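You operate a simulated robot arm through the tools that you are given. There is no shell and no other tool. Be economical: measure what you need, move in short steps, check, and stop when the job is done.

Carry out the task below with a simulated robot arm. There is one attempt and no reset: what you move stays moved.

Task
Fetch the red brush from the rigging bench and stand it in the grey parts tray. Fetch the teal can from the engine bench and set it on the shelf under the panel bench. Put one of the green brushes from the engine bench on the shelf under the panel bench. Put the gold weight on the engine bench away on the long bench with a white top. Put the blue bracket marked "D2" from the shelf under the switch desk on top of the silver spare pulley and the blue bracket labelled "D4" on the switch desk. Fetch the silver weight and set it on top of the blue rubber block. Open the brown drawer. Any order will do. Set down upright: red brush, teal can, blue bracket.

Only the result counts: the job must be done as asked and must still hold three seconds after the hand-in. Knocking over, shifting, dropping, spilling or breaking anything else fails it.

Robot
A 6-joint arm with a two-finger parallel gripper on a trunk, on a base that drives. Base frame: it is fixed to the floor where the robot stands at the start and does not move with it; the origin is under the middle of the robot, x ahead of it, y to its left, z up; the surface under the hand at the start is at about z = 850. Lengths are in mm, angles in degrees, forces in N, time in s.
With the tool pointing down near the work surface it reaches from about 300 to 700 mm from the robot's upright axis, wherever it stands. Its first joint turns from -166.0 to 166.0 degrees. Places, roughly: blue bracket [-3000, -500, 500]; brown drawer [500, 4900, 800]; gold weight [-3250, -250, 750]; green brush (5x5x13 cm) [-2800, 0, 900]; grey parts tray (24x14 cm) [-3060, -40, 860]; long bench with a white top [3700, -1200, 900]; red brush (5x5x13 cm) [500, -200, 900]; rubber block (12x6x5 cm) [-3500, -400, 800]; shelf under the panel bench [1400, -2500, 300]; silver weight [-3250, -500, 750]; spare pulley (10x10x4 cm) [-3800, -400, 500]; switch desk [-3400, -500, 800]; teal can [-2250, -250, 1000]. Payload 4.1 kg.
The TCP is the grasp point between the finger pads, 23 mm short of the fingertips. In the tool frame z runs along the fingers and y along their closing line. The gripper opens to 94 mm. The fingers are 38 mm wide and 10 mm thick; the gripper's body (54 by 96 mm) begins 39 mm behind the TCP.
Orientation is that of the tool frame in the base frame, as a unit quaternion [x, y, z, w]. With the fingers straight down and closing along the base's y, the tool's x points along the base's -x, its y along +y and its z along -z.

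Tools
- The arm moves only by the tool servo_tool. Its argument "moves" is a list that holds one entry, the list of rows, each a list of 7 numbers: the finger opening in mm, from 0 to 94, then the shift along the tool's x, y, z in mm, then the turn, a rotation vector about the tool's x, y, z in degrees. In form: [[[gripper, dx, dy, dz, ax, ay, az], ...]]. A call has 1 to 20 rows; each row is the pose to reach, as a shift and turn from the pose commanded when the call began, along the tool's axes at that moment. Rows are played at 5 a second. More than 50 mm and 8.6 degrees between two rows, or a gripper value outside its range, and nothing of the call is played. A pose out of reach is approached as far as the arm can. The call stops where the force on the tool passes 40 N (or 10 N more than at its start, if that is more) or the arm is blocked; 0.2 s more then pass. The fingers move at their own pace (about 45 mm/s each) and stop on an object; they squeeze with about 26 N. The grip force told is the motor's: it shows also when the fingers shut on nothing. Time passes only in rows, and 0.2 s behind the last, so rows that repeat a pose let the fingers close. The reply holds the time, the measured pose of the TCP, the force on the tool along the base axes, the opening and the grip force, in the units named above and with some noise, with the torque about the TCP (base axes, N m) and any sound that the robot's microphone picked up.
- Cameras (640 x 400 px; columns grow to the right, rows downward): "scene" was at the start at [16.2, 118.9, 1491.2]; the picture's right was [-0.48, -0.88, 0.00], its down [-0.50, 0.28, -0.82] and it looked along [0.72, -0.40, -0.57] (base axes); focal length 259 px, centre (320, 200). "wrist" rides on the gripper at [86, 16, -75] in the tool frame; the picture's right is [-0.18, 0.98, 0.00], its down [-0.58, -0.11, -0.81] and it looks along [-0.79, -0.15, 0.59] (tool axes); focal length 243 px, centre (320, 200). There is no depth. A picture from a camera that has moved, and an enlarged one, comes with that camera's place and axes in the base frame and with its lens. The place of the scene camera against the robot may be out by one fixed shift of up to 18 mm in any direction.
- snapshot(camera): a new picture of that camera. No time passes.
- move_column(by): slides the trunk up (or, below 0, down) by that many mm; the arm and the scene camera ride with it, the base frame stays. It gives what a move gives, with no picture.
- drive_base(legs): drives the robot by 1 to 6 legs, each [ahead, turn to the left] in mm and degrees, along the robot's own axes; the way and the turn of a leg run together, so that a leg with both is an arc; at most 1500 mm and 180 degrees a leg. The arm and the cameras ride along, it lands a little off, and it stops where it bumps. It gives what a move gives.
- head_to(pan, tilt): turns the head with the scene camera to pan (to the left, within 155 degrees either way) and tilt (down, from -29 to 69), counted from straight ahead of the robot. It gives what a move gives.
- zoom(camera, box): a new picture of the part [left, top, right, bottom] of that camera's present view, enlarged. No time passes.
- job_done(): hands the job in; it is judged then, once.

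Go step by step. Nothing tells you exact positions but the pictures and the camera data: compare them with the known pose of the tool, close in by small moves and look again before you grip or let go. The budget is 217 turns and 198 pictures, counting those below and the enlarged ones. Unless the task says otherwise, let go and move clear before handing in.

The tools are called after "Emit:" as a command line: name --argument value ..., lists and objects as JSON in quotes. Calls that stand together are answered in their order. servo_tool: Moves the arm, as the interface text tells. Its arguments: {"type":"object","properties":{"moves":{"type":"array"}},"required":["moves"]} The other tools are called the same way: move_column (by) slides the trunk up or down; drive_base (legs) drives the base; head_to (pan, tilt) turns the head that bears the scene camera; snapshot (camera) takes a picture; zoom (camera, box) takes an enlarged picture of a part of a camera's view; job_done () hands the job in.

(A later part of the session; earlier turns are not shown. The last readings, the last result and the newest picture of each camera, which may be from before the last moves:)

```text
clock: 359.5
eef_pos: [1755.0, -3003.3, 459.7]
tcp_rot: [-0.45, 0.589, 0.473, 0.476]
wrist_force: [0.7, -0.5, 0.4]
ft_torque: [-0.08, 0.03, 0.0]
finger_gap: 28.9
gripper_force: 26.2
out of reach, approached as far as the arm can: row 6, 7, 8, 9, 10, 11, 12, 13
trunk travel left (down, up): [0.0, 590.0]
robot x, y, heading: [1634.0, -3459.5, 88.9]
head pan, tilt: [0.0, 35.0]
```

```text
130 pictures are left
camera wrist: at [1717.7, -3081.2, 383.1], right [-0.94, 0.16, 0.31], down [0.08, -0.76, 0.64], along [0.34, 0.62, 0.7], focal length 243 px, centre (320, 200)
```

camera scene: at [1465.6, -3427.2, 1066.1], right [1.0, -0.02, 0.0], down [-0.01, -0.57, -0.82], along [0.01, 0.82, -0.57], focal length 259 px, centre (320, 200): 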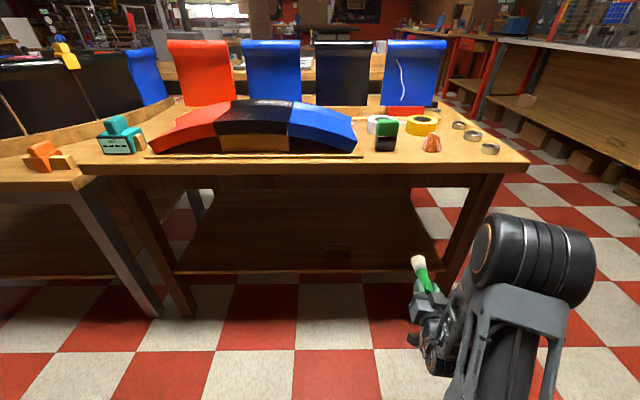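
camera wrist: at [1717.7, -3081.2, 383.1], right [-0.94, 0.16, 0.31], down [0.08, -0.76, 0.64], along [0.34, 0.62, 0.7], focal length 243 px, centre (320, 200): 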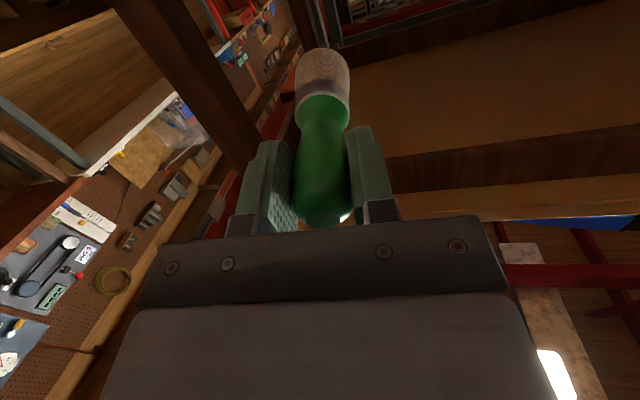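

The arm can point forward, but this way the wrist camera hangs below. I'll undo the tilt, turn the hand half round about its axis and tilt again so the camera is on top.

Emit:
servo_tool --moves '[[[0, -25, 0, 0, 0, 8, 0], [0, -50, 0, 0, 0, 16, 0], [0, -75, 0, 0, 0, 24, 0], [0, -100, 0, 0, 0, 32, 0], [0, -125, 0, 0, 0, 40, 0], [0, -150, 0, 0, 0, 48, 0], [0, -175, 0, 0, 0, 56, 0], [0, -200, 0, 0, 0, 64, 0], [0, -225, 0, 0, 0, 72, 0], [0, -250, 0, 0, 0, 80, 0], [0, -280, 0, 0, 0, 86, 0], [0, -280, 0, 0, 0, 86, 0]]]'

Emit:
servo_tool --moves '[[[0, 0, 0, 0, 0, 0, 8.5], [0, 0, 0, 0, 0, 0, 17], [0, 0, 0, 0, 0, 0, 25.5], [0, 0, 0, 0, 0, 0, 34], [0, 0, 0, 0, 0, 0, 42.5], [0, 0, 0, 0, 0, 0, 51], [0, 0, 0, 0, 0, 0, 59.5], [0, 0, 0, 0, 0, 0, 68], [0, 0, 0, 0, 0, 0, 76.5], [0, 0, 0, 0, 0, 0, 85], [0, 0, 0, 0, 0, 0, 93.5], [0, 0, 0, 0, 0, 0, 102], [0, 0, 0, 0, 0, 0, 110], [0, 0, 0, 0, 0, 0, 118], [0, 0, 0, 0, 0, 0, 126], [0, 0, 0, 0, 0, 0, 134], [0, 0, 0, 0, 0, 0, 142], [0, 0, 0, 0, 0, 0, 150], [0, 0, 0, 0, 0, 0, 158], [0, 0, 0, 0, 0, 0, 166]]]'

Emit:
snapshot --camera "scene"

```text
clock: 362.1
eef_pos: [1798.1, -2981.8, 729.8]
tcp_rot: [-0.652, 0.756, 0.04, -0.051]
wrist_force: [-0.5, -0.9, -0.7]
ft_torque: [0.02, 0.02, 0.0]
finger_gap: 29.0
gripper_force: 26.3
out of reach, approached as far as the arm can: row 1, 5
trunk travel left (down, up): [0.0, 590.0]
robot x, y, heading: [1633.4, -3456.7, 88.9]
head pan, tilt: [0.0, 35.0]
```

```text
clock: 366.3
eef_pos: [1799.1, -2982.8, 730.6]
tcp_rot: [0.671, 0.739, -0.046, -0.045]
wrist_force: [-0.8, 0.1, -1.0]
ft_torque: [0.01, -0.01, 0.02]
finger_gap: 28.9
gripper_force: 26.4
trunk travel left (down, up): [0.0, 590.0]
robot x, y, heading: [1632.6, -3453.8, 88.9]
head pan, tilt: [0.0, 35.0]
```

```text
129 pictures are left
camera scene: at [1465.5, -3427.6, 1066.2], right [1.0, -0.02, 0.0], down [-0.01, -0.57, -0.82], along [0.01, 0.82, -0.57], focal length 259 px, centre (320, 200)
```

scene: 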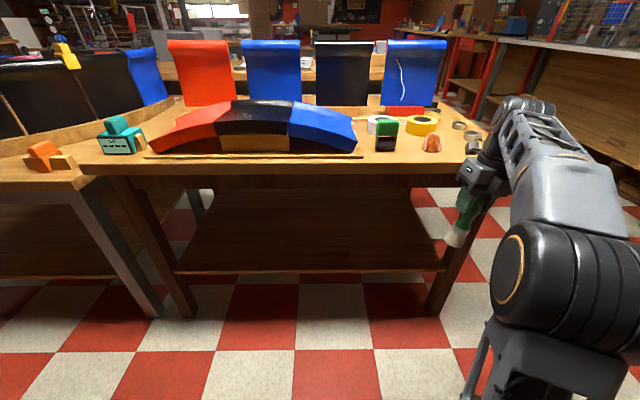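

The bench top is really at z≈750 with its edge near y = -2860. Now I'll straighten the hand, bring it to x≈1720 and tilt forward with the camera on top.

Emit:
servo_tool --moves '[[[0, -18, -29, 0, -3, 0, 0], [0, -36, -58, 0, -7, 0, 0], [0, -52, -86, 0, -7.4, 0, 0], [0, -52, -86, 0, -7.4, 0, 0]]]'

Emit:
servo_tool --moves '[[[0, 0, 0, 25, 0, 8, 0], [0, 0, 0, 50, 0, 16, 0], [0, 0, 0, 75, 0, 24, 0], [0, 0, 0, 100, 0, 32, 0], [0, 0, 0, 125, 0, 40, 0], [0, 0, 0, 150, 0, 48, 0], [0, 0, 0, 150, 0, 48, 0]]]'

Emit:
snapshot --camera "scene"

Emit:
snapshot --camera "wrist"

```text
clock: 367.3
eef_pos: [1717.9, -3041.5, 740.0]
tcp_rot: [0.673, 0.74, 0.002, -0.003]
wrist_force: [0.4, 0.2, -0.7]
ft_torque: [-0.02, -0.03, 0.0]
finger_gap: 28.9
gripper_force: 25.8
trunk travel left (down, up): [0.0, 590.0]
robot x, y, heading: [1631.1, -3454.5, 89.3]
head pan, tilt: [0.0, 35.0]
```

```text
clock: 368.9
eef_pos: [1720.6, -3039.3, 590.8]
tcp_rot: [0.614, 0.674, 0.276, -0.304]
wrist_force: [-0.6, 1.1, -1.3]
ft_torque: [-0.02, 0.0, 0.0]
finger_gap: 29.0
gripper_force: 26.3
trunk travel left (down, up): [0.0, 590.0]
robot x, y, heading: [1633.3, -3455.5, 88.9]
head pan, tilt: [0.0, 35.0]
```

```text
128 pictures are left
camera scene: at [1465.5, -3427.7, 1066.2], right [1.0, -0.02, 0.0], down [-0.01, -0.57, -0.82], along [0.01, 0.82, -0.57], focal length 259 px, centre (320, 200)
```

scene: 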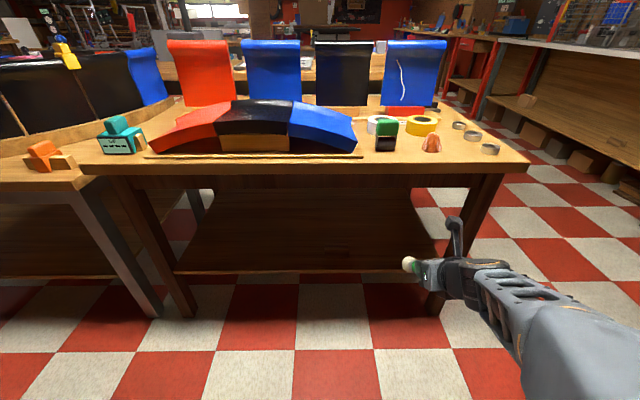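

```text
127 pictures are left
camera wrist: at [1736.7, -3037.4, 704.4], right [0.99, -0.03, -0.14], down [-0.02, -0.99, 0.1], along [-0.14, -0.1, -0.99], focal length 243 px, centre (320, 200)
```

wrist: 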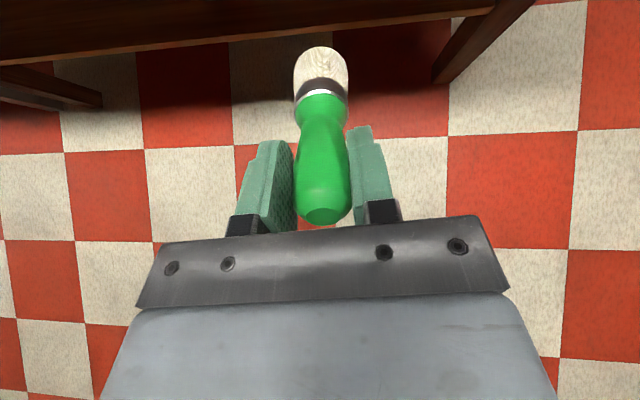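

Now the camera sits on top. I'll finish the tilt to nearly horizontal while lowering to z≈390.

Emit:
servo_tool --moves '[[[0, -29.6, 0, 26.8, 0, 7.5, 0], [0, -59, 0, 54, 0, 15, 0], [0, -89, 0, 80, 0, 22.5, 0], [0, -118, 0, 107, 0, 30, 0], [0, -148, 0, 134, 0, 38, 0], [0, -148, 0, 134, 0, 38, 0]]]'

Emit:
snapshot --camera "scene"

Emit:
snapshot --camera "wrist"

```text
clock: 370.3
eef_pos: [1718.2, -3041.0, 391.3]
tcp_rot: [0.489, 0.54, 0.46, -0.508]
wrist_force: [-1.7, 0.3, -0.6]
ft_torque: [-0.05, 0.05, -0.02]
finger_gap: 29.0
gripper_force: 25.7
out of reach, approached as far as the arm can: row 1, 2, 3, 4
trunk travel left (down, up): [0.0, 590.0]
robot x, y, heading: [1634.3, -3453.3, 89.2]
head pan, tilt: [0.0, 35.0]
```

```text
126 pictures are left
camera scene: at [1465.5, -3427.7, 1066.2], right [1.0, -0.02, 0.0], down [-0.01, -0.57, -0.82], along [0.01, 0.82, -0.57], focal length 259 px, centre (320, 200)
```

scene: 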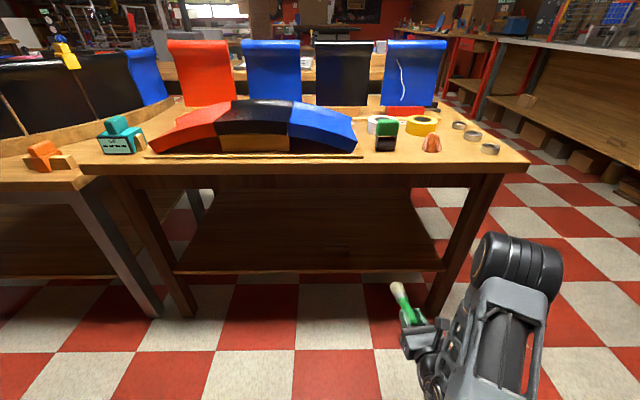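

```text
125 pictures are left
camera wrist: at [1742.7, -3108.4, 481.6], right [0.98, 0.08, -0.18], down [-0.03, -0.85, -0.53], along [-0.2, 0.53, -0.83], focal length 243 px, centre (320, 200)
```

wrist: 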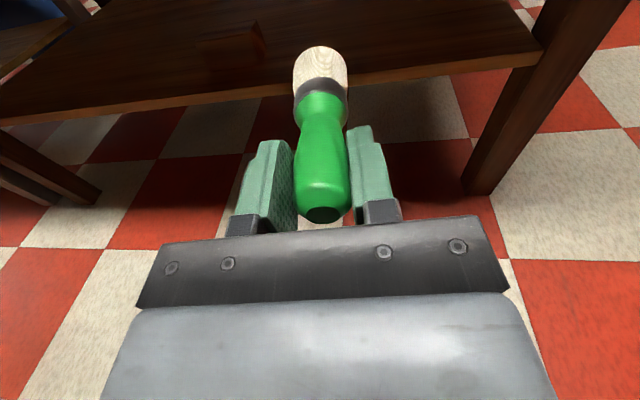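

The hand is horizontal at z 391. I'll extend forward 160 mm over the shelf and check the elbow.

Emit:
servo_tool --moves '[[[0, 0, 0, 40, 0, 0, 0], [0, 0, 0, 80, 0, 0, 0], [0, 0, 0, 120, 0, 0, 0], [0, 0, 0, 160, 0, 0, 0], [0, 0, 0, 160, 0, 0, 0]]]'

Emit:
snapshot --camera "scene"

Emit:
snapshot --camera "wrist"

```text
clock: 371.5
eef_pos: [1703.4, -2880.2, 380.1]
tcp_rot: [0.49, 0.539, 0.46, -0.507]
wrist_force: [-0.3, 0.0, -1.4]
ft_torque: [-0.04, -0.01, -0.02]
finger_gap: 28.9
gripper_force: 26.0
trunk travel left (down, up): [0.0, 590.0]
robot x, y, heading: [1631.1, -3457.3, 89.2]
head pan, tilt: [0.0, 35.0]
```

```text
124 pictures are left
camera scene: at [1465.5, -3427.6, 1066.2], right [1.0, -0.02, 0.0], down [-0.01, -0.57, -0.82], along [0.01, 0.82, -0.57], focal length 259 px, centre (320, 200)
```

scene: 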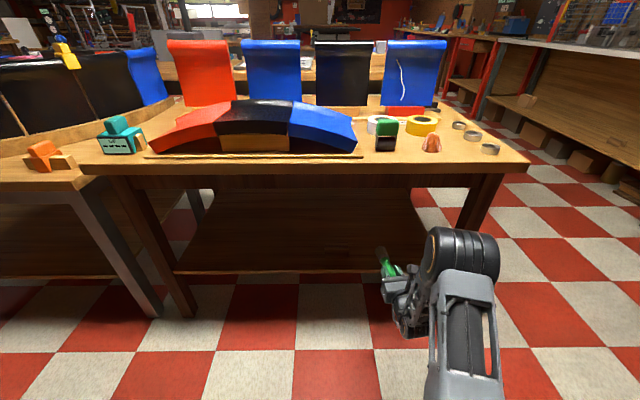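

```text
123 pictures are left
camera wrist: at [1728.0, -2947.4, 471.8], right [0.98, 0.08, -0.18], down [-0.03, -0.85, -0.53], along [-0.2, 0.52, -0.83], focal length 243 px, centre (320, 200)
```

wrist: 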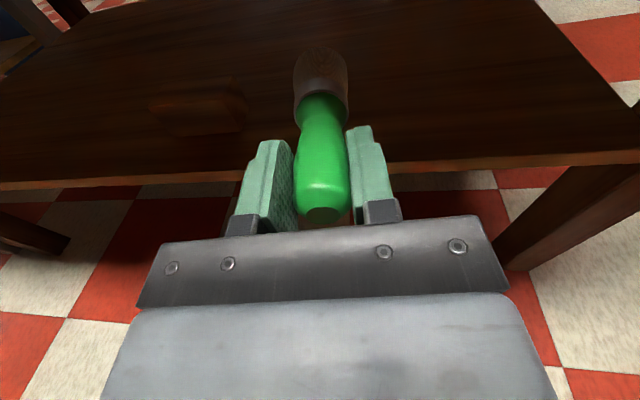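

Clear so far. I'll extend another 140 mm, 40 mm to the right, then lower slowly until contact.

Emit:
servo_tool --moves '[[[0, 3, 15, 40, 0, 0, 0], [0, 6, 30, 80, 0, 0, 0], [0, 9, 45, 115, 0, 0, 0], [0, 10, 52, 140, 0, 0, 0], [0, -15, 52, 140, 0, 0, 0], [0, -35, 52, 140, 0, 0, 0], [0, -41, 52, 140, 0, 0, 0], [0, -46, 52, 140, 0, 0, 0], [0, -50, 52, 140, 0, 0, 0]]]'

Emit:
snapshot --camera "scene"

Emit:
snapshot --camera "wrist"

```text
clock: 373.0
eef_pos: [1742.8, -2735.4, 346.1]
tcp_rot: [0.484, 0.534, 0.466, -0.513]
wrist_force: [-0.8, -4.5, 15.2]
ft_torque: [-1.02, 0.19, 0.01]
finger_gap: 29.0
gripper_force: 25.7
trunk travel left (down, up): [0.0, 590.0]
robot x, y, heading: [1631.7, -3457.4, 89.2]
head pan, tilt: [0.0, 35.0]
stopped in row 7: the force on the tool passed its limit at 48 N (the readings are from after the stop); the commanded pose is now the measured one
```

```text
122 pictures are left
camera scene: at [1465.3, -3429.1, 1066.4], right [1.0, -0.02, 0.0], down [-0.01, -0.57, -0.82], along [0.01, 0.82, -0.57], focal length 259 px, centre (320, 200)
```

scene: 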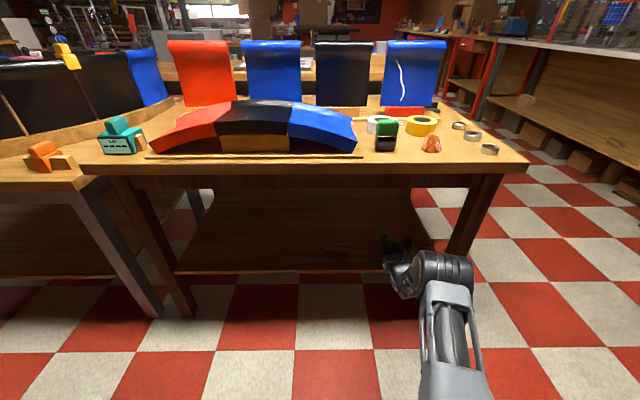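

```text
121 pictures are left
camera wrist: at [1765.8, -2804.9, 435.4], right [0.98, 0.09, -0.18], down [-0.03, -0.84, -0.55], along [-0.2, 0.54, -0.82], focal length 243 px, centre (320, 200)
```

wrist: 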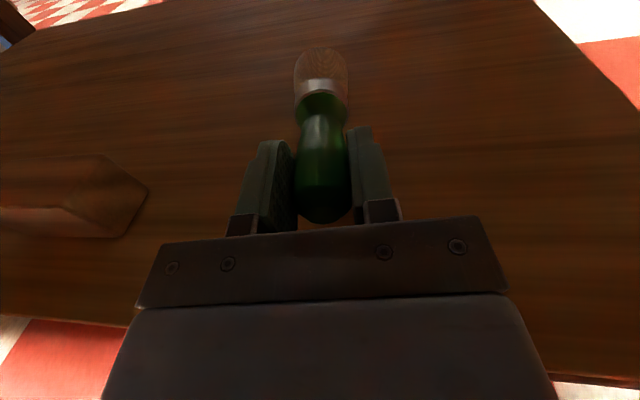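

The bristles touch the shelf (z≈315). I'll ease off, release, and look.

Emit:
servo_tool --moves '[[[0, 2, 0, 0, 0, 0, 0], [30, 2, 0, 0, 0, 0, 0], [34, 2, 0, 0, 0, 0, 0], [40, 2, 0, 0, 0, 0, 0], [60, 2, 0, 0, 0, 0, 0], [70, 2, 0, 0, 0, 0, 0], [70, 2, 0, 0, 0, 0, 0]]]'

Emit:
snapshot --camera "wrist"

```text
clock: 374.6
eef_pos: [1741.6, -2735.3, 344.8]
tcp_rot: [0.486, 0.536, 0.464, -0.511]
wrist_force: [0.2, 8.5, 12.8]
ft_torque: [-0.33, 0.05, -0.03]
finger_gap: 70.0
gripper_force: 0.1
trunk travel left (down, up): [0.0, 590.0]
robot x, y, heading: [1632.9, -3458.3, 89.0]
head pan, tilt: [0.0, 35.0]
```

```text
120 pictures are left
camera wrist: at [1765.8, -2805.0, 435.5], right [0.98, 0.09, -0.18], down [-0.03, -0.84, -0.54], along [-0.2, 0.54, -0.82], focal length 243 px, centre (320, 200)
```

wrist: 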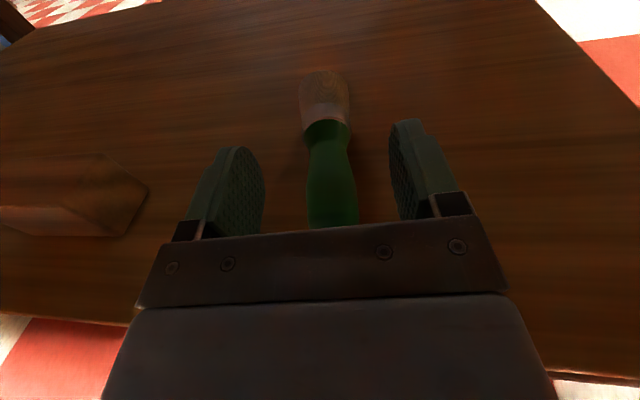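

The brush lies on the shelf; the hand itself was touching the shelf edge. I'll lift slightly and withdraw.

Emit:
servo_tool --moves '[[[70, 8, 0, 0, 0, 0, 0], [70, 14, 0, 0, 0, 0, 0], [70, 18, 0, -30, 0, 0, 0], [70, 22, 0, -70, 0, 0, 0], [70, 25, 0, -110, 0, 0, 0], [70, 25, 0, -150, 0, 0, 0], [70, 25, 0, -190, 0, 0, 0], [70, 25, 0, -230, 0, 0, 0], [70, 25, 0, -270, 0, 0, 0], [70, 25, 0, -310, 0, 0, 0]]]'

Emit:
snapshot --camera "wrist"

```text
clock: 376.8
eef_pos: [1770.8, -3044.6, 385.1]
tcp_rot: [0.486, 0.536, 0.464, -0.511]
wrist_force: [0.2, -0.6, -0.1]
ft_torque: [0.02, -0.04, -0.02]
finger_gap: 70.1
gripper_force: 0.0
trunk travel left (down, up): [0.0, 590.0]
robot x, y, heading: [1635.2, -3455.9, 89.0]
head pan, tilt: [0.0, 35.0]
```

```text
119 pictures are left
camera wrist: at [1794.9, -3113.6, 474.2], right [0.98, 0.09, -0.18], down [-0.03, -0.84, -0.54], along [-0.2, 0.54, -0.82], focal length 243 px, centre (320, 200)
```

wrist: 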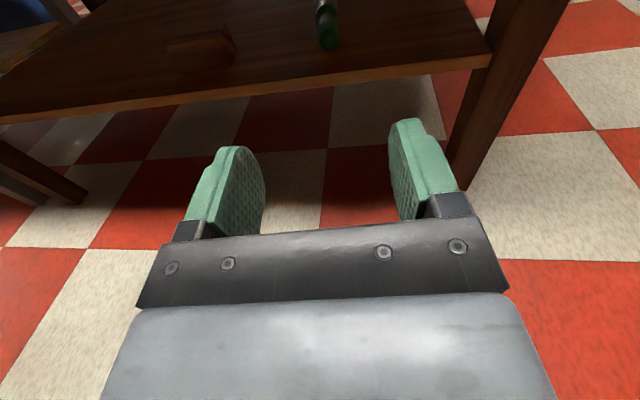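

The green brush is on the shelf. Now I'll raise the trunk for travel and head for the drawer by the east aisle.

Emit:
drive_base --legs '[[-150, 0], [0, -88], [1080, 0], [0, 89], [1500, 0], [1000, 0]]'

Emit:
move_column --by 400

Emit:
head_to --pan 0 --tilt 15

Emit:
snapshot --camera "scene"

```text
clock: 402.7
eef_pos: [2745.6, -614.7, 384.3]
tcp_rot: [0.472, 0.549, 0.45, -0.523]
wrist_force: [-0.6, -0.6, -1.1]
ft_torque: [0.01, -0.03, 0.0]
finger_gap: 69.9
gripper_force: 0.1
trunk travel left (down, up): [0.0, 590.0]
robot x, y, heading: [2628.6, -1036.3, 92.1]
head pan, tilt: [0.0, 35.0]
```

```text
clock: 406.5
eef_pos: [2744.9, -614.9, 784.9]
tcp_rot: [0.471, 0.549, 0.45, -0.524]
wrist_force: [1.1, -0.3, -0.6]
ft_torque: [-0.02, 0.0, 0.01]
finger_gap: 69.9
gripper_force: 0.0
trunk travel left (down, up): [-400.0, 190.0]
robot x, y, heading: [2631.7, -1032.8, 92.1]
head pan, tilt: [0.0, 35.0]
```

```text
clock: 407.3
eef_pos: [2746.0, -615.0, 782.8]
tcp_rot: [0.471, 0.55, 0.449, -0.524]
wrist_force: [0.6, 0.1, 0.4]
ft_torque: [0.02, -0.02, -0.03]
finger_gap: 69.9
gripper_force: 0.0
trunk travel left (down, up): [-400.0, 190.0]
robot x, y, heading: [2627.7, -1030.2, 92.0]
head pan, tilt: [0.0, 15.0]
```

```text
118 pictures are left
camera scene: at [2461.9, -1009.3, 1498.1], right [1.0, 0.04, 0.0], down [0.01, -0.26, -0.97], along [-0.04, 0.96, -0.26], focal length 259 px, centre (320, 200)
```

scene: 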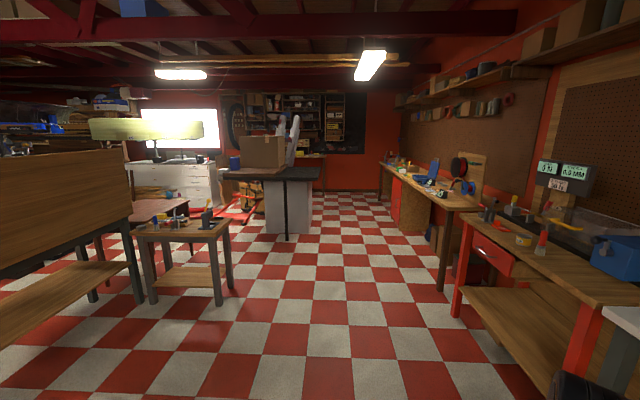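

The eastern aisle is wide open right up to the back wall. Driving up it to about (2800, 3300).

Emit:
drive_base --legs '[[0, -4.5], [1500, 0], [1500, 0], [1350, 0]]'

Emit:
head_to --pan 45 --tilt 25

Emit:
snapshot --camera "scene"

```text
clock: 428.7
eef_pos: [2946.3, 3742.7, 784.1]
tcp_rot: [0.49, 0.532, 0.467, -0.508]
wrist_force: [-0.1, 0.3, -0.1]
ft_torque: [-0.03, 0.03, 0.0]
finger_gap: 70.0
gripper_force: 0.1
trunk travel left (down, up): [-400.0, 190.0]
robot x, y, heading: [2801.0, 3334.1, 88.6]
head pan, tilt: [0.0, 15.0]
```

```text
clock: 429.8
eef_pos: [2945.4, 3742.2, 783.7]
tcp_rot: [0.49, 0.532, 0.468, -0.508]
wrist_force: [-0.1, 0.0, 0.2]
ft_torque: [0.0, 0.0, 0.02]
finger_gap: 70.1
gripper_force: 0.1
trunk travel left (down, up): [-400.0, 190.0]
robot x, y, heading: [2800.9, 3333.0, 88.4]
head pan, tilt: [45.0, 25.0]
```

```text
117 pictures are left
camera scene: at [2569.5, 3341.9, 1482.0], right [0.73, 0.69, 0.0], down [0.29, -0.31, -0.91], along [-0.62, 0.66, -0.42], focal length 259 px, centre (320, 200)
```

scene: 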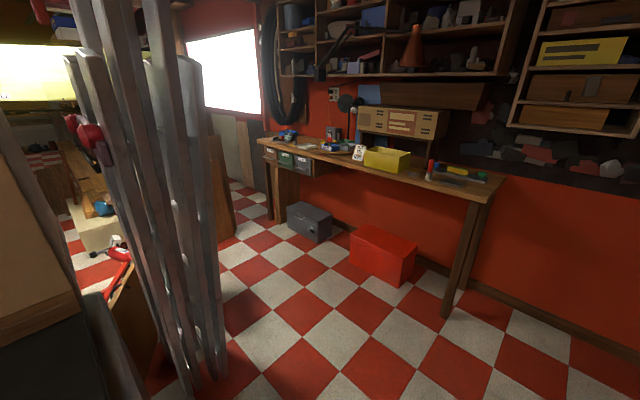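

The way to the drawers is clear from here. I'll drive to about (1250, 4200) and look again.

Emit:
drive_base --legs '[[0, 31.5], [950, 0], [0, 60], [1080, 0]]'

Emit:
head_to --pan -20 --tilt 35

Emit:
snapshot --camera "scene"

Emit:
head_to --pan 40 --tilt 40

Emit:
snapshot --camera "scene"

```text
clock: 444.3
eef_pos: [833.0, 4305.8, 784.0]
tcp_rot: [-0.046, 0.722, -0.044, -0.689]
wrist_force: [-0.6, 0.1, -0.6]
ft_torque: [-0.01, 0.01, 0.01]
finger_gap: 69.9
gripper_force: 0.1
trunk travel left (down, up): [-400.0, 190.0]
robot x, y, heading: [1251.9, 4179.4, -179.6]
head pan, tilt: [45.0, 25.0]
```

```text
clock: 445.6
eef_pos: [832.6, 4305.7, 784.5]
tcp_rot: [-0.045, 0.722, -0.043, -0.689]
wrist_force: [-0.2, 0.4, 0.7]
ft_torque: [0.0, 0.05, -0.02]
finger_gap: 69.9
gripper_force: 0.1
trunk travel left (down, up): [-400.0, 190.0]
robot x, y, heading: [1246.1, 4178.3, -179.4]
head pan, tilt: [-20.0, 35.0]
```

```text
116 pictures are left
camera scene: at [1225.8, 4039.4, 1466.2], right [0.33, 0.94, 0.0], down [0.54, -0.19, -0.82], along [-0.77, 0.27, -0.57], focal length 259 px, centre (320, 200)
```

scene: 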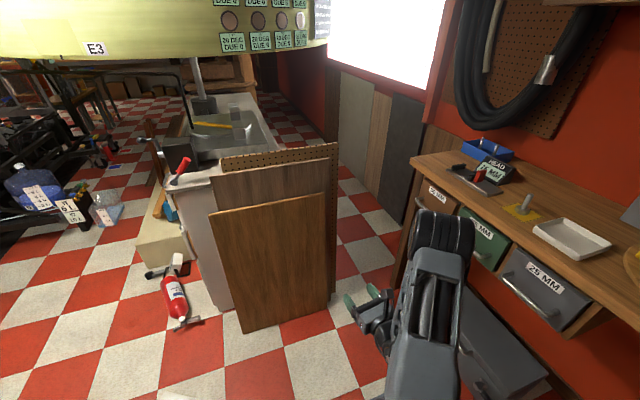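

```text
clock: 446.9
eef_pos: [832.6, 4305.7, 784.6]
tcp_rot: [-0.044, 0.722, -0.042, -0.689]
wrist_force: [-0.2, -0.4, -0.4]
ft_torque: [0.02, -0.02, 0.01]
finger_gap: 69.9
gripper_force: 0.0
trunk travel left (down, up): [-400.0, 190.0]
robot x, y, heading: [1248.4, 4177.2, -179.4]
head pan, tilt: [40.0, 40.0]
```

```text
115 pictures are left
camera scene: at [1244.3, 3954.9, 1458.6], right [-0.65, 0.76, 0.0], down [0.49, 0.42, -0.77], along [-0.58, -0.5, -0.64], focal length 259 px, centre (320, 200)
```

scene: 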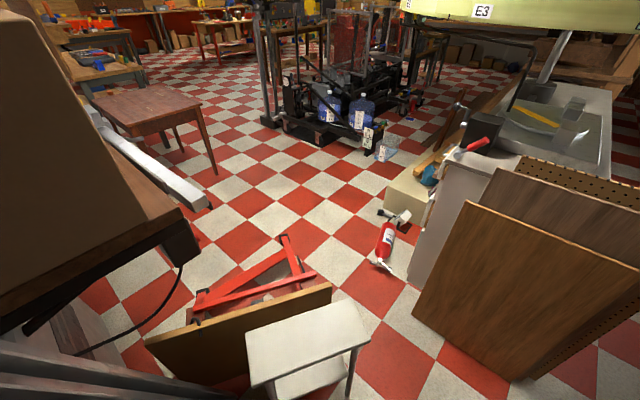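

The boards end near x≈330 and the stool ends at y≈3850. I'll advance to x≈850 and turn to face the drawers.

Emit:
drive_base --legs '[[390, 0], [0, -90]]'

Emit:
head_to --pan 10 --tilt 40

Emit:
snapshot --camera "scene"

Emit:
snapshot --camera "wrist"

```text
clock: 451.4
eef_pos: [623.8, 4537.6, 784.1]
tcp_rot: [0.198, 0.695, 0.19, -0.665]
wrist_force: [0.2, -0.1, 0.0]
ft_torque: [0.0, -0.01, -0.01]
finger_gap: 70.0
gripper_force: 0.0
trunk travel left (down, up): [-400.0, 190.0]
robot x, y, heading: [867.1, 4179.4, 141.8]
head pan, tilt: [40.0, 40.0]
stopped in leg 2: the robot was blocked; the commanded pose is now the measured one
```

```text
clock: 452.3
eef_pos: [621.9, 4537.7, 783.5]
tcp_rot: [0.201, 0.696, 0.191, -0.663]
wrist_force: [-0.2, -0.5, 0.0]
ft_torque: [0.0, 0.03, 0.0]
finger_gap: 69.8
gripper_force: 0.0
trunk travel left (down, up): [-400.0, 190.0]
robot x, y, heading: [863.8, 4178.9, 142.0]
head pan, tilt: [10.0, 40.0]
```

```text
114 pictures are left
camera scene: at [734.6, 4046.2, 1458.6], right [0.47, 0.88, 0.0], down [0.57, -0.3, -0.77], along [-0.68, 0.36, -0.64], focal length 259 px, centre (320, 200)
```

scene: 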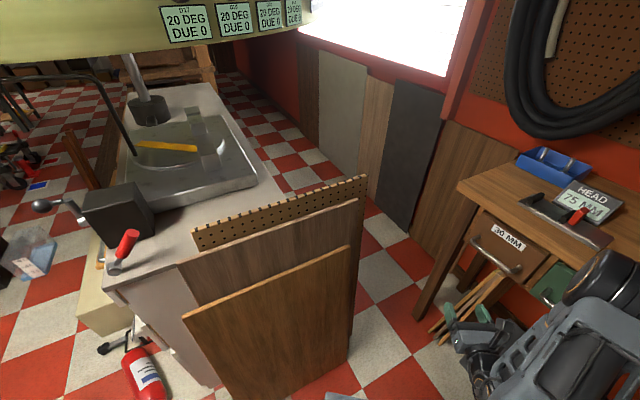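

```text
113 pictures are left
camera wrist: at [693.1, 4513.5, 874.1], right [0.53, 0.83, -0.18], down [0.65, -0.53, -0.54], along [-0.55, 0.17, -0.82], focal length 243 px, centre (320, 200)
```

wrist: 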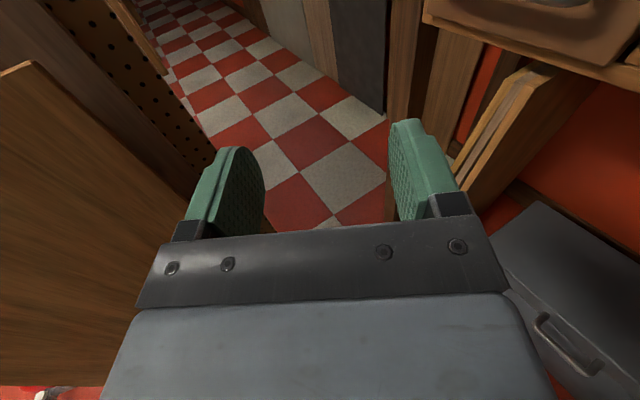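

The rear corner seems to have met the stool. I'll check it, then move forward away from it before finishing the turn.

Emit:
head_to --pan 100 --tilt 60

Emit:
snapshot --camera "scene"

```text
clock: 454.0
eef_pos: [623.5, 4538.5, 783.2]
tcp_rot: [0.199, 0.695, 0.19, -0.664]
wrist_force: [-0.5, -0.1, -0.2]
ft_torque: [0.01, 0.02, -0.01]
finger_gap: 70.1
gripper_force: 0.1
trunk travel left (down, up): [-400.0, 190.0]
robot x, y, heading: [868.1, 4177.6, 141.8]
head pan, tilt: [100.0, 60.0]
```

```text
112 pictures are left
camera scene: at [778.2, 3947.4, 1431.9], right [-0.88, 0.47, 0.0], down [0.41, 0.76, -0.5], along [-0.24, -0.44, -0.87], focal length 259 px, centre (320, 200)
```

scene: 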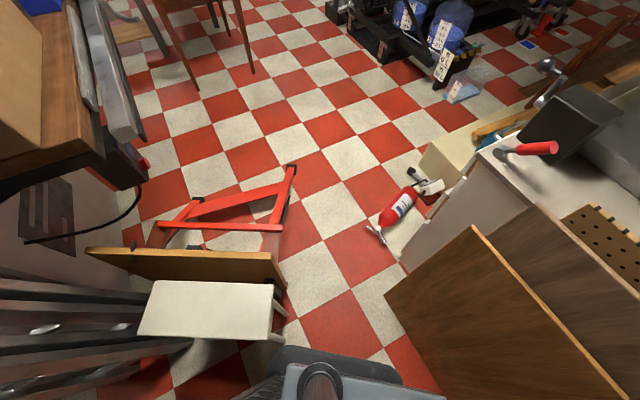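

Emit:
drive_base --legs '[[100, 0]]'

Emit:
drive_base --legs '[[0, -51]]'

Emit:
head_to --pan 5 --tilt 45

Emit:
snapshot --camera "scene"

Emit:
snapshot --camera "wrist"

```text
clock: 455.1
eef_pos: [543.2, 4599.8, 784.3]
tcp_rot: [0.199, 0.695, 0.19, -0.664]
wrist_force: [0.7, 0.2, -0.1]
ft_torque: [0.02, 0.01, 0.04]
finger_gap: 69.9
gripper_force: 0.1
trunk travel left (down, up): [-400.0, 190.0]
robot x, y, heading: [784.2, 4238.5, 141.9]
head pan, tilt: [100.0, 60.0]
```

```text
clock: 457.9
eef_pos: [921.6, 4651.2, 784.1]
tcp_rot: [0.485, 0.537, 0.462, -0.512]
wrist_force: [-0.4, -0.3, 0.3]
ft_torque: [-0.02, -0.01, -0.01]
finger_gap: 70.2
gripper_force: 0.1
trunk travel left (down, up): [-400.0, 190.0]
robot x, y, heading: [784.3, 4240.6, 89.8]
head pan, tilt: [100.0, 60.0]
```

```text
clock: 459.6
eef_pos: [921.7, 4651.6, 785.2]
tcp_rot: [0.485, 0.537, 0.463, -0.512]
wrist_force: [-0.3, -0.1, 0.0]
ft_torque: [0.01, 0.03, 0.02]
finger_gap: 70.0
gripper_force: 0.1
trunk travel left (down, up): [-400.0, 190.0]
robot x, y, heading: [786.7, 4238.3, 89.6]
head pan, tilt: [5.0, 45.0]
```

```text
111 pictures are left
camera scene: at [611.7, 4258.7, 1451.4], right [1.0, 0.08, 0.0], down [0.06, -0.7, -0.71], along [-0.06, 0.7, -0.71], focal length 259 px, centre (320, 200)
```

scene: 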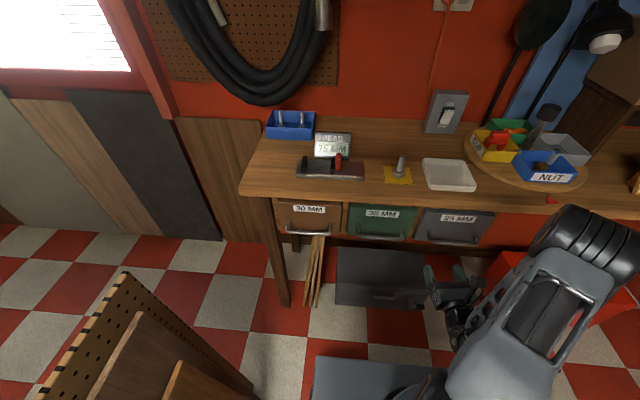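

```text
110 pictures are left
camera wrist: at [946.9, 4583.0, 874.1], right [0.98, 0.09, -0.18], down [-0.02, -0.84, -0.54], along [-0.2, 0.54, -0.82], focal length 243 px, centre (320, 200)
```

wrist: 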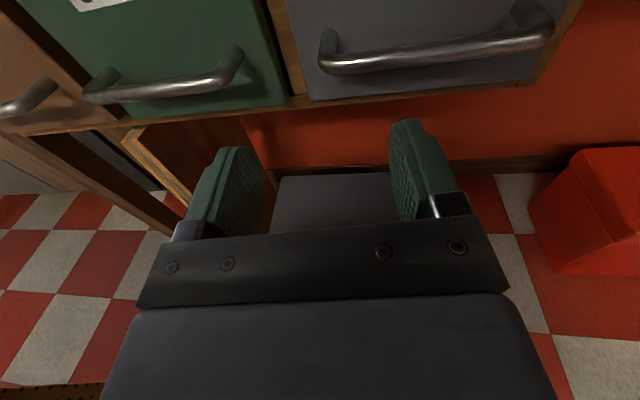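

All three drawers show bar handles; the brown one's bar is at about (528, 4782, 763). I'll bring the hand in front of it, turned 90° so that the fingers close vertically on the bar.

Emit:
servo_tool --moves '[[[70, -1.6, -35.3, 6, 0, 0, 8.2], [70, -3.2, -70.6, 12, 0, 0, 16.4], [70, -4.9, -106, 18, 0, 0, 24.6], [70, -6.5, -141, 24, 0, 0, 32.8], [70, -8.2, -176, 30, 0, 0, 41], [70, -9.8, -212, 36, 0, 0, 49.2], [70, -11.5, -247, 42, 0, 0, 57.4], [70, -13, -282, 48, 0, 0, 65.6], [70, -14.7, -318, 54, 0, 0, 73.8], [70, -16.4, -353, 60, 0, 0, 82], [70, -18, -388, 66, 0, 0, 90], [70, -18, -388, 66, 0, 0, 90]]]'

Emit:
snapshot --camera "scene"

Emit:
snapshot --camera "wrist"

```text
clock: 462.2
eef_pos: [777.5, 4680.6, 751.8]
tcp_rot: [0.719, 0.064, -0.056, -0.69]
wrist_force: [0.1, 0.4, 0.4]
ft_torque: [-0.01, -0.03, -0.01]
finger_gap: 69.9
gripper_force: 0.0
out of reach, approached as far as the arm can: row 4, 5, 6, 7, 8, 9, 10, 11, 12
trunk travel left (down, up): [-400.0, 190.0]
robot x, y, heading: [784.5, 4240.9, 89.5]
head pan, tilt: [5.0, 45.0]
```

```text
109 pictures are left
camera scene: at [611.6, 4258.9, 1451.4], right [1.0, 0.08, 0.0], down [0.06, -0.7, -0.71], along [-0.06, 0.7, -0.71], focal length 259 px, centre (320, 200)
```

scene: 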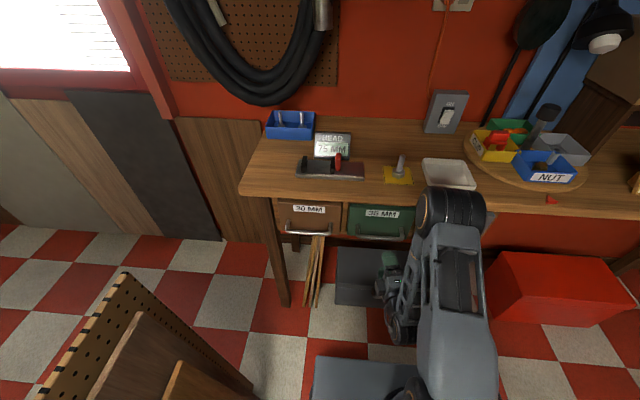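

```text
108 pictures are left
camera wrist: at [876.4, 4620.1, 739.3], right [-0.17, -0.07, -0.98], down [-0.44, -0.89, 0.14], along [-0.88, 0.46, 0.12], focal length 243 px, centre (320, 200)
```

wrist: 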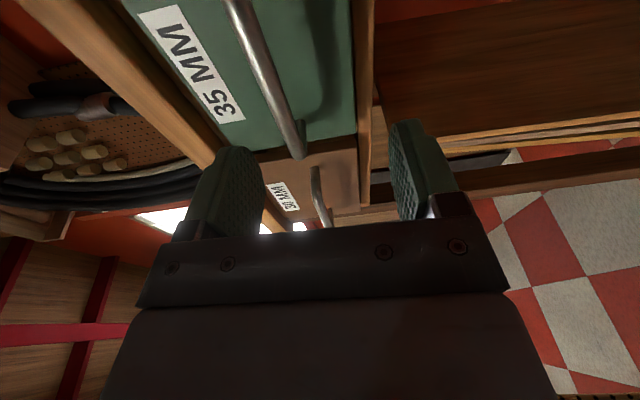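

The sideways reach is limited, but if I turn the base left by 25° the handle lies straight ahead of the arm. Doing that.

Emit:
drive_base --legs '[[0, 25]]'

Emit:
snapshot --camera "scene"

Emit:
snapshot --camera "wrist"

```text
clock: 463.9
eef_pos: [593.0, 4634.7, 752.2]
tcp_rot: [0.689, 0.216, -0.204, -0.662]
wrist_force: [-0.1, -0.1, 1.0]
ft_torque: [0.03, 0.02, -0.01]
finger_gap: 70.3
gripper_force: 0.0
trunk travel left (down, up): [-400.0, 190.0]
robot x, y, heading: [785.3, 4241.4, 114.3]
head pan, tilt: [5.0, 45.0]
```

```text
107 pictures are left
camera scene: at [618.5, 4183.5, 1451.4], right [0.87, 0.49, 0.0], down [0.35, -0.61, -0.71], along [-0.35, 0.61, -0.71], focal length 259 px, centre (320, 200)
```

scene: 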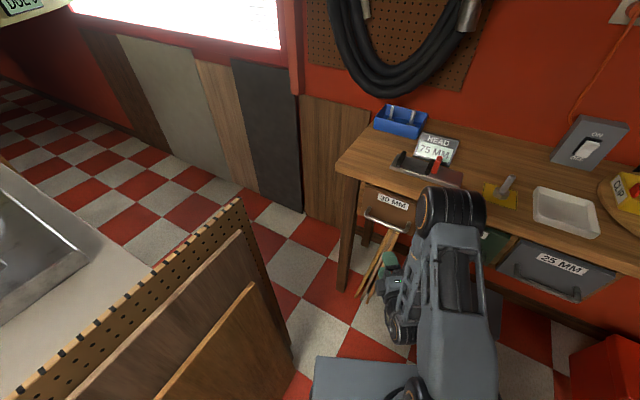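

```text
106 pictures are left
camera wrist: at [707.5, 4622.1, 739.6], right [-0.12, -0.14, -0.98], down [-0.02, -0.99, 0.14], along [-0.99, 0.04, 0.12], focal length 243 px, centre (320, 200)
```

wrist: 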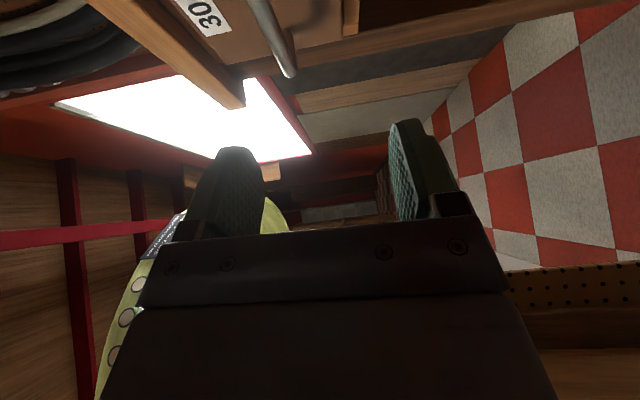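

The bar is visible at about y 4775, z≈780. I'll move in front of it, squaring the hand a little, and look again.

Emit:
servo_tool --moves '[[[70, 2, -8, 24, 0, 5, 0], [70, 4, -15, 48, 0, 10, 0], [70, 6, -23, 72, 0, 16, 0], [70, 9, -30, 96, 0, 20, 0], [70, 9, -30, 96, 0, 20, 0]]]'

Emit:
snapshot --camera "scene"

Emit:
snapshot --camera "wrist"

```text
clock: 465.1
eef_pos: [693.6, 4722.7, 777.2]
tcp_rot: [0.71, 0.121, -0.104, -0.686]
wrist_force: [0.1, -0.3, 0.2]
ft_torque: [0.02, 0.0, 0.01]
finger_gap: 70.1
gripper_force: 0.1
out of reach, approached as far as the arm can: row 1, 2, 3, 4, 5
trunk travel left (down, up): [-400.0, 190.0]
robot x, y, heading: [780.9, 4242.2, 114.6]
head pan, tilt: [5.0, 45.0]
```

```text
105 pictures are left
camera scene: at [618.4, 4183.6, 1451.4], right [0.87, 0.49, 0.0], down [0.35, -0.61, -0.71], along [-0.35, 0.61, -0.71], focal length 259 px, centre (320, 200)
```

scene: 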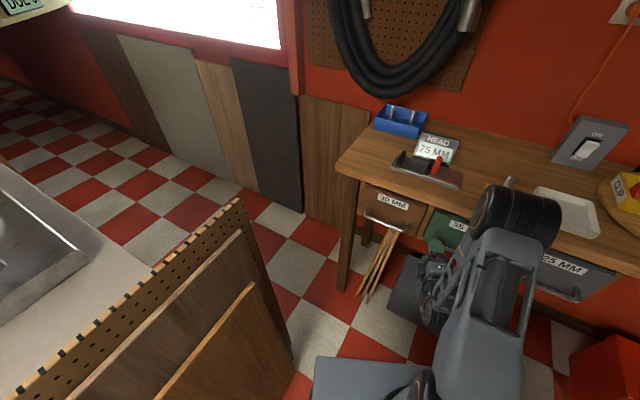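

```text
104 pictures are left
camera wrist: at [801.5, 4679.0, 764.3], right [-0.15, -0.09, -0.99], down [-0.3, -0.95, 0.13], along [-0.94, 0.31, 0.11], focal length 243 px, centre (320, 200)
```

wrist: 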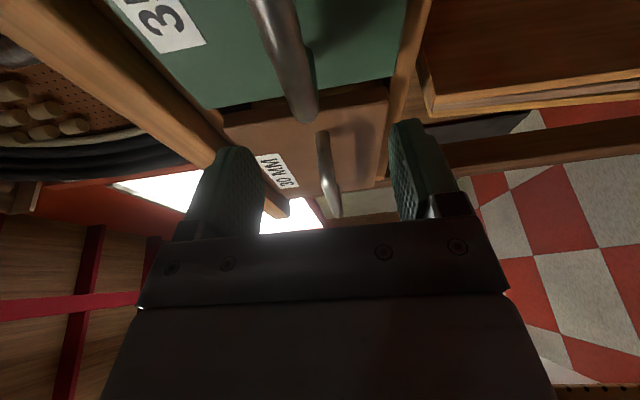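

The last joint seems near its limit with this roll. I'll back off a little and roll the hand the other way (camera on the left).

Emit:
servo_tool --moves '[[[70, 0, 0, -40, 0, 0, 0], [70, 0, 0, -80, 0, 0, -8.5], [70, 0, 0, -80, 0, 0, -17], [70, 0, 0, -80, 0, 0, -25.5], [70, 0, 0, -80, 0, 0, -34], [70, 0, 0, -80, 0, 0, -42.5], [70, 0, 0, -80, 0, 0, -51], [70, 0, 0, -80, 0, 0, -59.5], [70, 0, 0, -80, 0, 0, -68], [70, 0, 0, -80, 0, 0, -76.5], [70, 0, 0, -80, 0, 0, -85], [70, 0, 0, -80, 0, 0, -93.5], [70, 0, 0, -80, 0, 0, -102], [70, 0, 0, -80, 0, 0, -110.5], [70, 0, 0, -80, 0, 0, -119], [70, 0, 0, -80, 0, 0, -127.5], [70, 0, 0, -80, 0, 0, -136], [70, 0, 0, -80, 0, 0, -144.5], [70, 0, 0, -80, 0, 0, -153], [70, 0, 0, -80, 0, 0, -161.5]]]'

Emit:
servo_tool --moves '[[[70, 0, 0, 0, 0, 0, -8.5], [70, 0, 0, 0, 0, 0, -17], [70, 0, 0, 0, 0, 0, -18.5]]]'

Emit:
snapshot --camera "scene"

Emit:
snapshot --camera "wrist"

```text
clock: 469.2
eef_pos: [715.2, 4652.3, 771.4]
tcp_rot: [-0.007, 0.72, 0.661, -0.213]
wrist_force: [0.1, -0.8, 0.1]
ft_torque: [0.0, 0.01, -0.02]
finger_gap: 70.0
gripper_force: 0.0
trunk travel left (down, up): [-400.0, 190.0]
robot x, y, heading: [789.7, 4241.7, 114.6]
head pan, tilt: [5.0, 45.0]
```

```text
clock: 470.1
eef_pos: [715.5, 4652.9, 771.4]
tcp_rot: [-0.123, 0.71, 0.686, -0.103]
wrist_force: [0.4, -0.1, 0.6]
ft_torque: [0.04, -0.02, -0.03]
finger_gap: 70.3
gripper_force: 0.2
trunk travel left (down, up): [-400.0, 190.0]
robot x, y, heading: [783.8, 4242.3, 114.5]
head pan, tilt: [5.0, 45.0]
```

```text
103 pictures are left
camera scene: at [618.6, 4183.6, 1451.4], right [0.87, 0.49, 0.0], down [0.35, -0.61, -0.71], along [-0.35, 0.61, -0.71], focal length 259 px, centre (320, 200)
```

scene: 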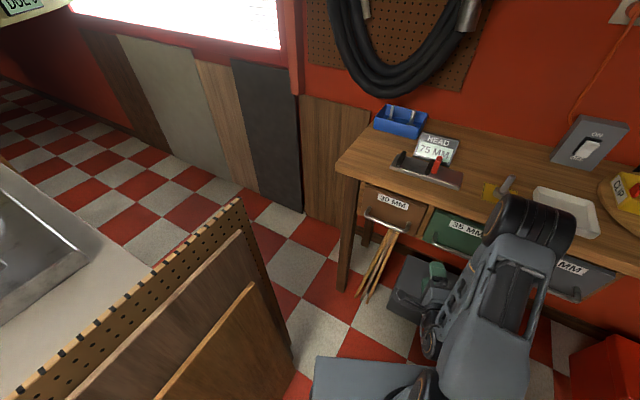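

```text
102 pictures are left
camera wrist: at [657.8, 4554.4, 789.3], right [0.14, 0.09, 0.99], down [0.81, -0.58, -0.07], along [0.57, 0.81, -0.15], focal length 243 px, centre (320, 200)
```

wrist: 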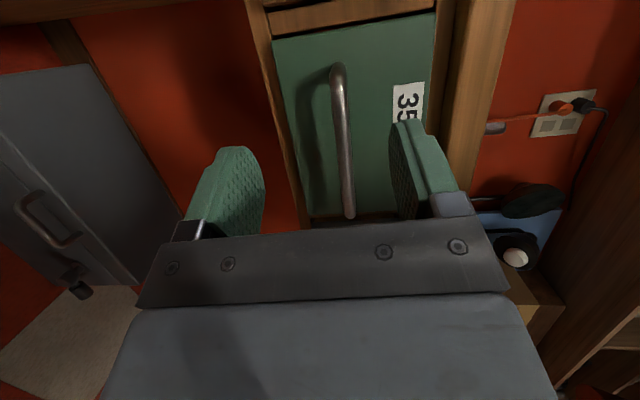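

Now the bar orientation suits the jaws. I'll move left to the brown drawer.

Emit:
servo_tool --moves '[[[70, 34, 1, 13, 0, 0, 0], [70, 68, 3, 27, 0, 0, 0], [70, 103, 4, 42, 0, 0, 0], [70, 137, 6, 57, 0, 0, 0], [70, 171, 7, 70, 0, 0, 0], [70, 171, 7, 70, 0, 0, 0]]]'

Emit:
snapshot --camera "wrist"

Emit:
snapshot --camera "scene"

```text
clock: 471.4
eef_pos: [691.9, 4652.8, 771.0]
tcp_rot: [-0.124, 0.71, 0.685, -0.108]
wrist_force: [-0.8, 0.0, 0.7]
ft_torque: [-0.04, -0.05, 0.04]
finger_gap: 70.2
gripper_force: 0.0
out of reach, approached as far as the arm can: row 1, 2, 3, 4, 5, 6
trunk travel left (down, up): [-400.0, 190.0]
robot x, y, heading: [784.3, 4240.3, 114.6]
head pan, tilt: [5.0, 45.0]
```

```text
101 pictures are left
camera wrist: at [635.2, 4554.8, 788.9], right [0.15, 0.09, 0.99], down [0.81, -0.58, -0.07], along [0.56, 0.81, -0.16], focal length 243 px, centre (320, 200)
```

wrist: 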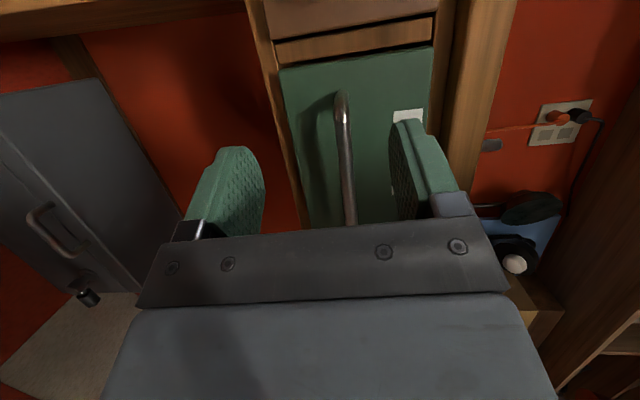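

```text
100 pictures are left
camera scene: at [618.6, 4183.6, 1451.4], right [0.87, 0.49, 0.0], down [0.35, -0.61, -0.71], along [-0.35, 0.61, -0.71], focal length 259 px, centre (320, 200)
```

scene: 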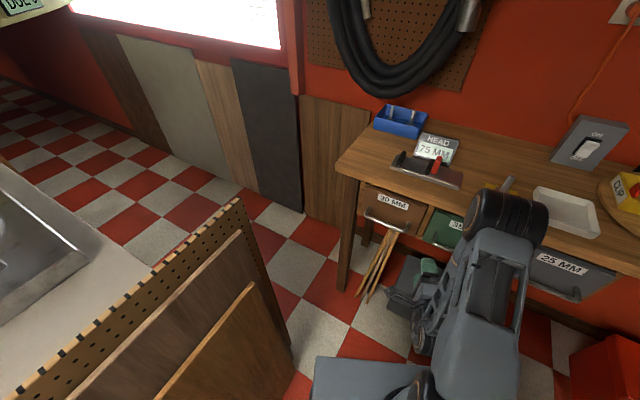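

The tool's yaw must follow the arm's direction. Plan: face the base straight at the bench, swing hand and yaw left together, then use the base itself to approach and to pull straight back.

Emit:
drive_base --legs '[[0, -24.6]]'

Emit:
servo_tool --moves '[[[70, 40, 0, 0, 0, -5, 0], [70, 80, 0, 0, 0, -10, 0], [70, 120, 0, -5, 0, -15, 0], [70, 160, 0, -12, 0, -20, 0], [70, 200, 0, -20, 0, -25, 0], [70, 240, 0, -30, 0, -30, 0], [70, 270, 0, -45, 0, -35, 0], [70, 270, 0, -45, 0, -35, 0]]]'

Emit:
snapshot --camera "wrist"

Emit:
snapshot --camera "scene"

```text
clock: 473.1
eef_pos: [872.4, 4653.5, 771.1]
tcp_rot: [0.031, 0.719, 0.693, 0.042]
wrist_force: [0.0, 0.7, 0.1]
ft_torque: [-0.01, 0.0, -0.02]
finger_gap: 70.1
gripper_force: 0.0
trunk travel left (down, up): [-400.0, 190.0]
robot x, y, heading: [789.7, 4241.1, 89.9]
head pan, tilt: [5.0, 45.0]
```

```text
clock: 474.9
eef_pos: [1033.6, 4554.4, 760.8]
tcp_rot: [0.206, 0.674, 0.667, 0.241]
wrist_force: [0.8, 0.0, -0.2]
ft_torque: [0.0, 0.01, 0.03]
finger_gap: 70.0
gripper_force: 0.0
out of reach, approached as far as the arm can: row 1, 2, 3, 4, 5, 6, 7, 8
trunk travel left (down, up): [-400.0, 190.0]
robot x, y, heading: [784.1, 4239.4, 90.2]
head pan, tilt: [5.0, 45.0]
```

```text
99 pictures are left
camera wrist: at [920.6, 4546.3, 772.9], right [0.11, -0.09, 0.99], down [-0.01, -1.0, -0.09], along [0.99, -0.01, -0.11], focal length 243 px, centre (320, 200)
```

wrist: 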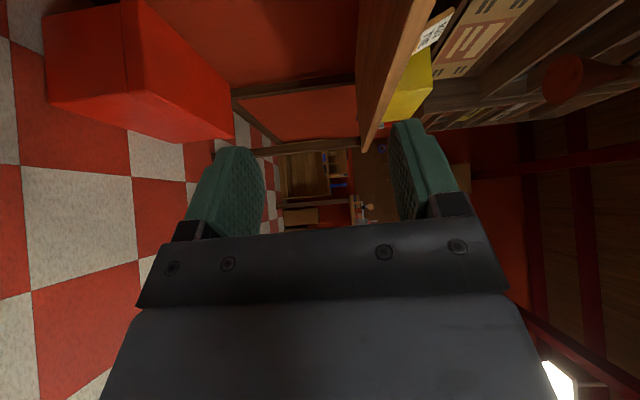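

```text
98 pictures are left
camera scene: at [611.7, 4257.4, 1451.4], right [1.0, 0.09, 0.0], down [0.06, -0.7, -0.71], along [-0.06, 0.7, -0.71], focal length 259 px, centre (320, 200)
```

scene: 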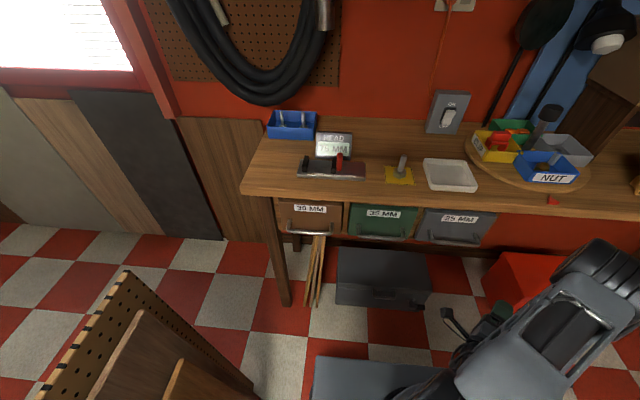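

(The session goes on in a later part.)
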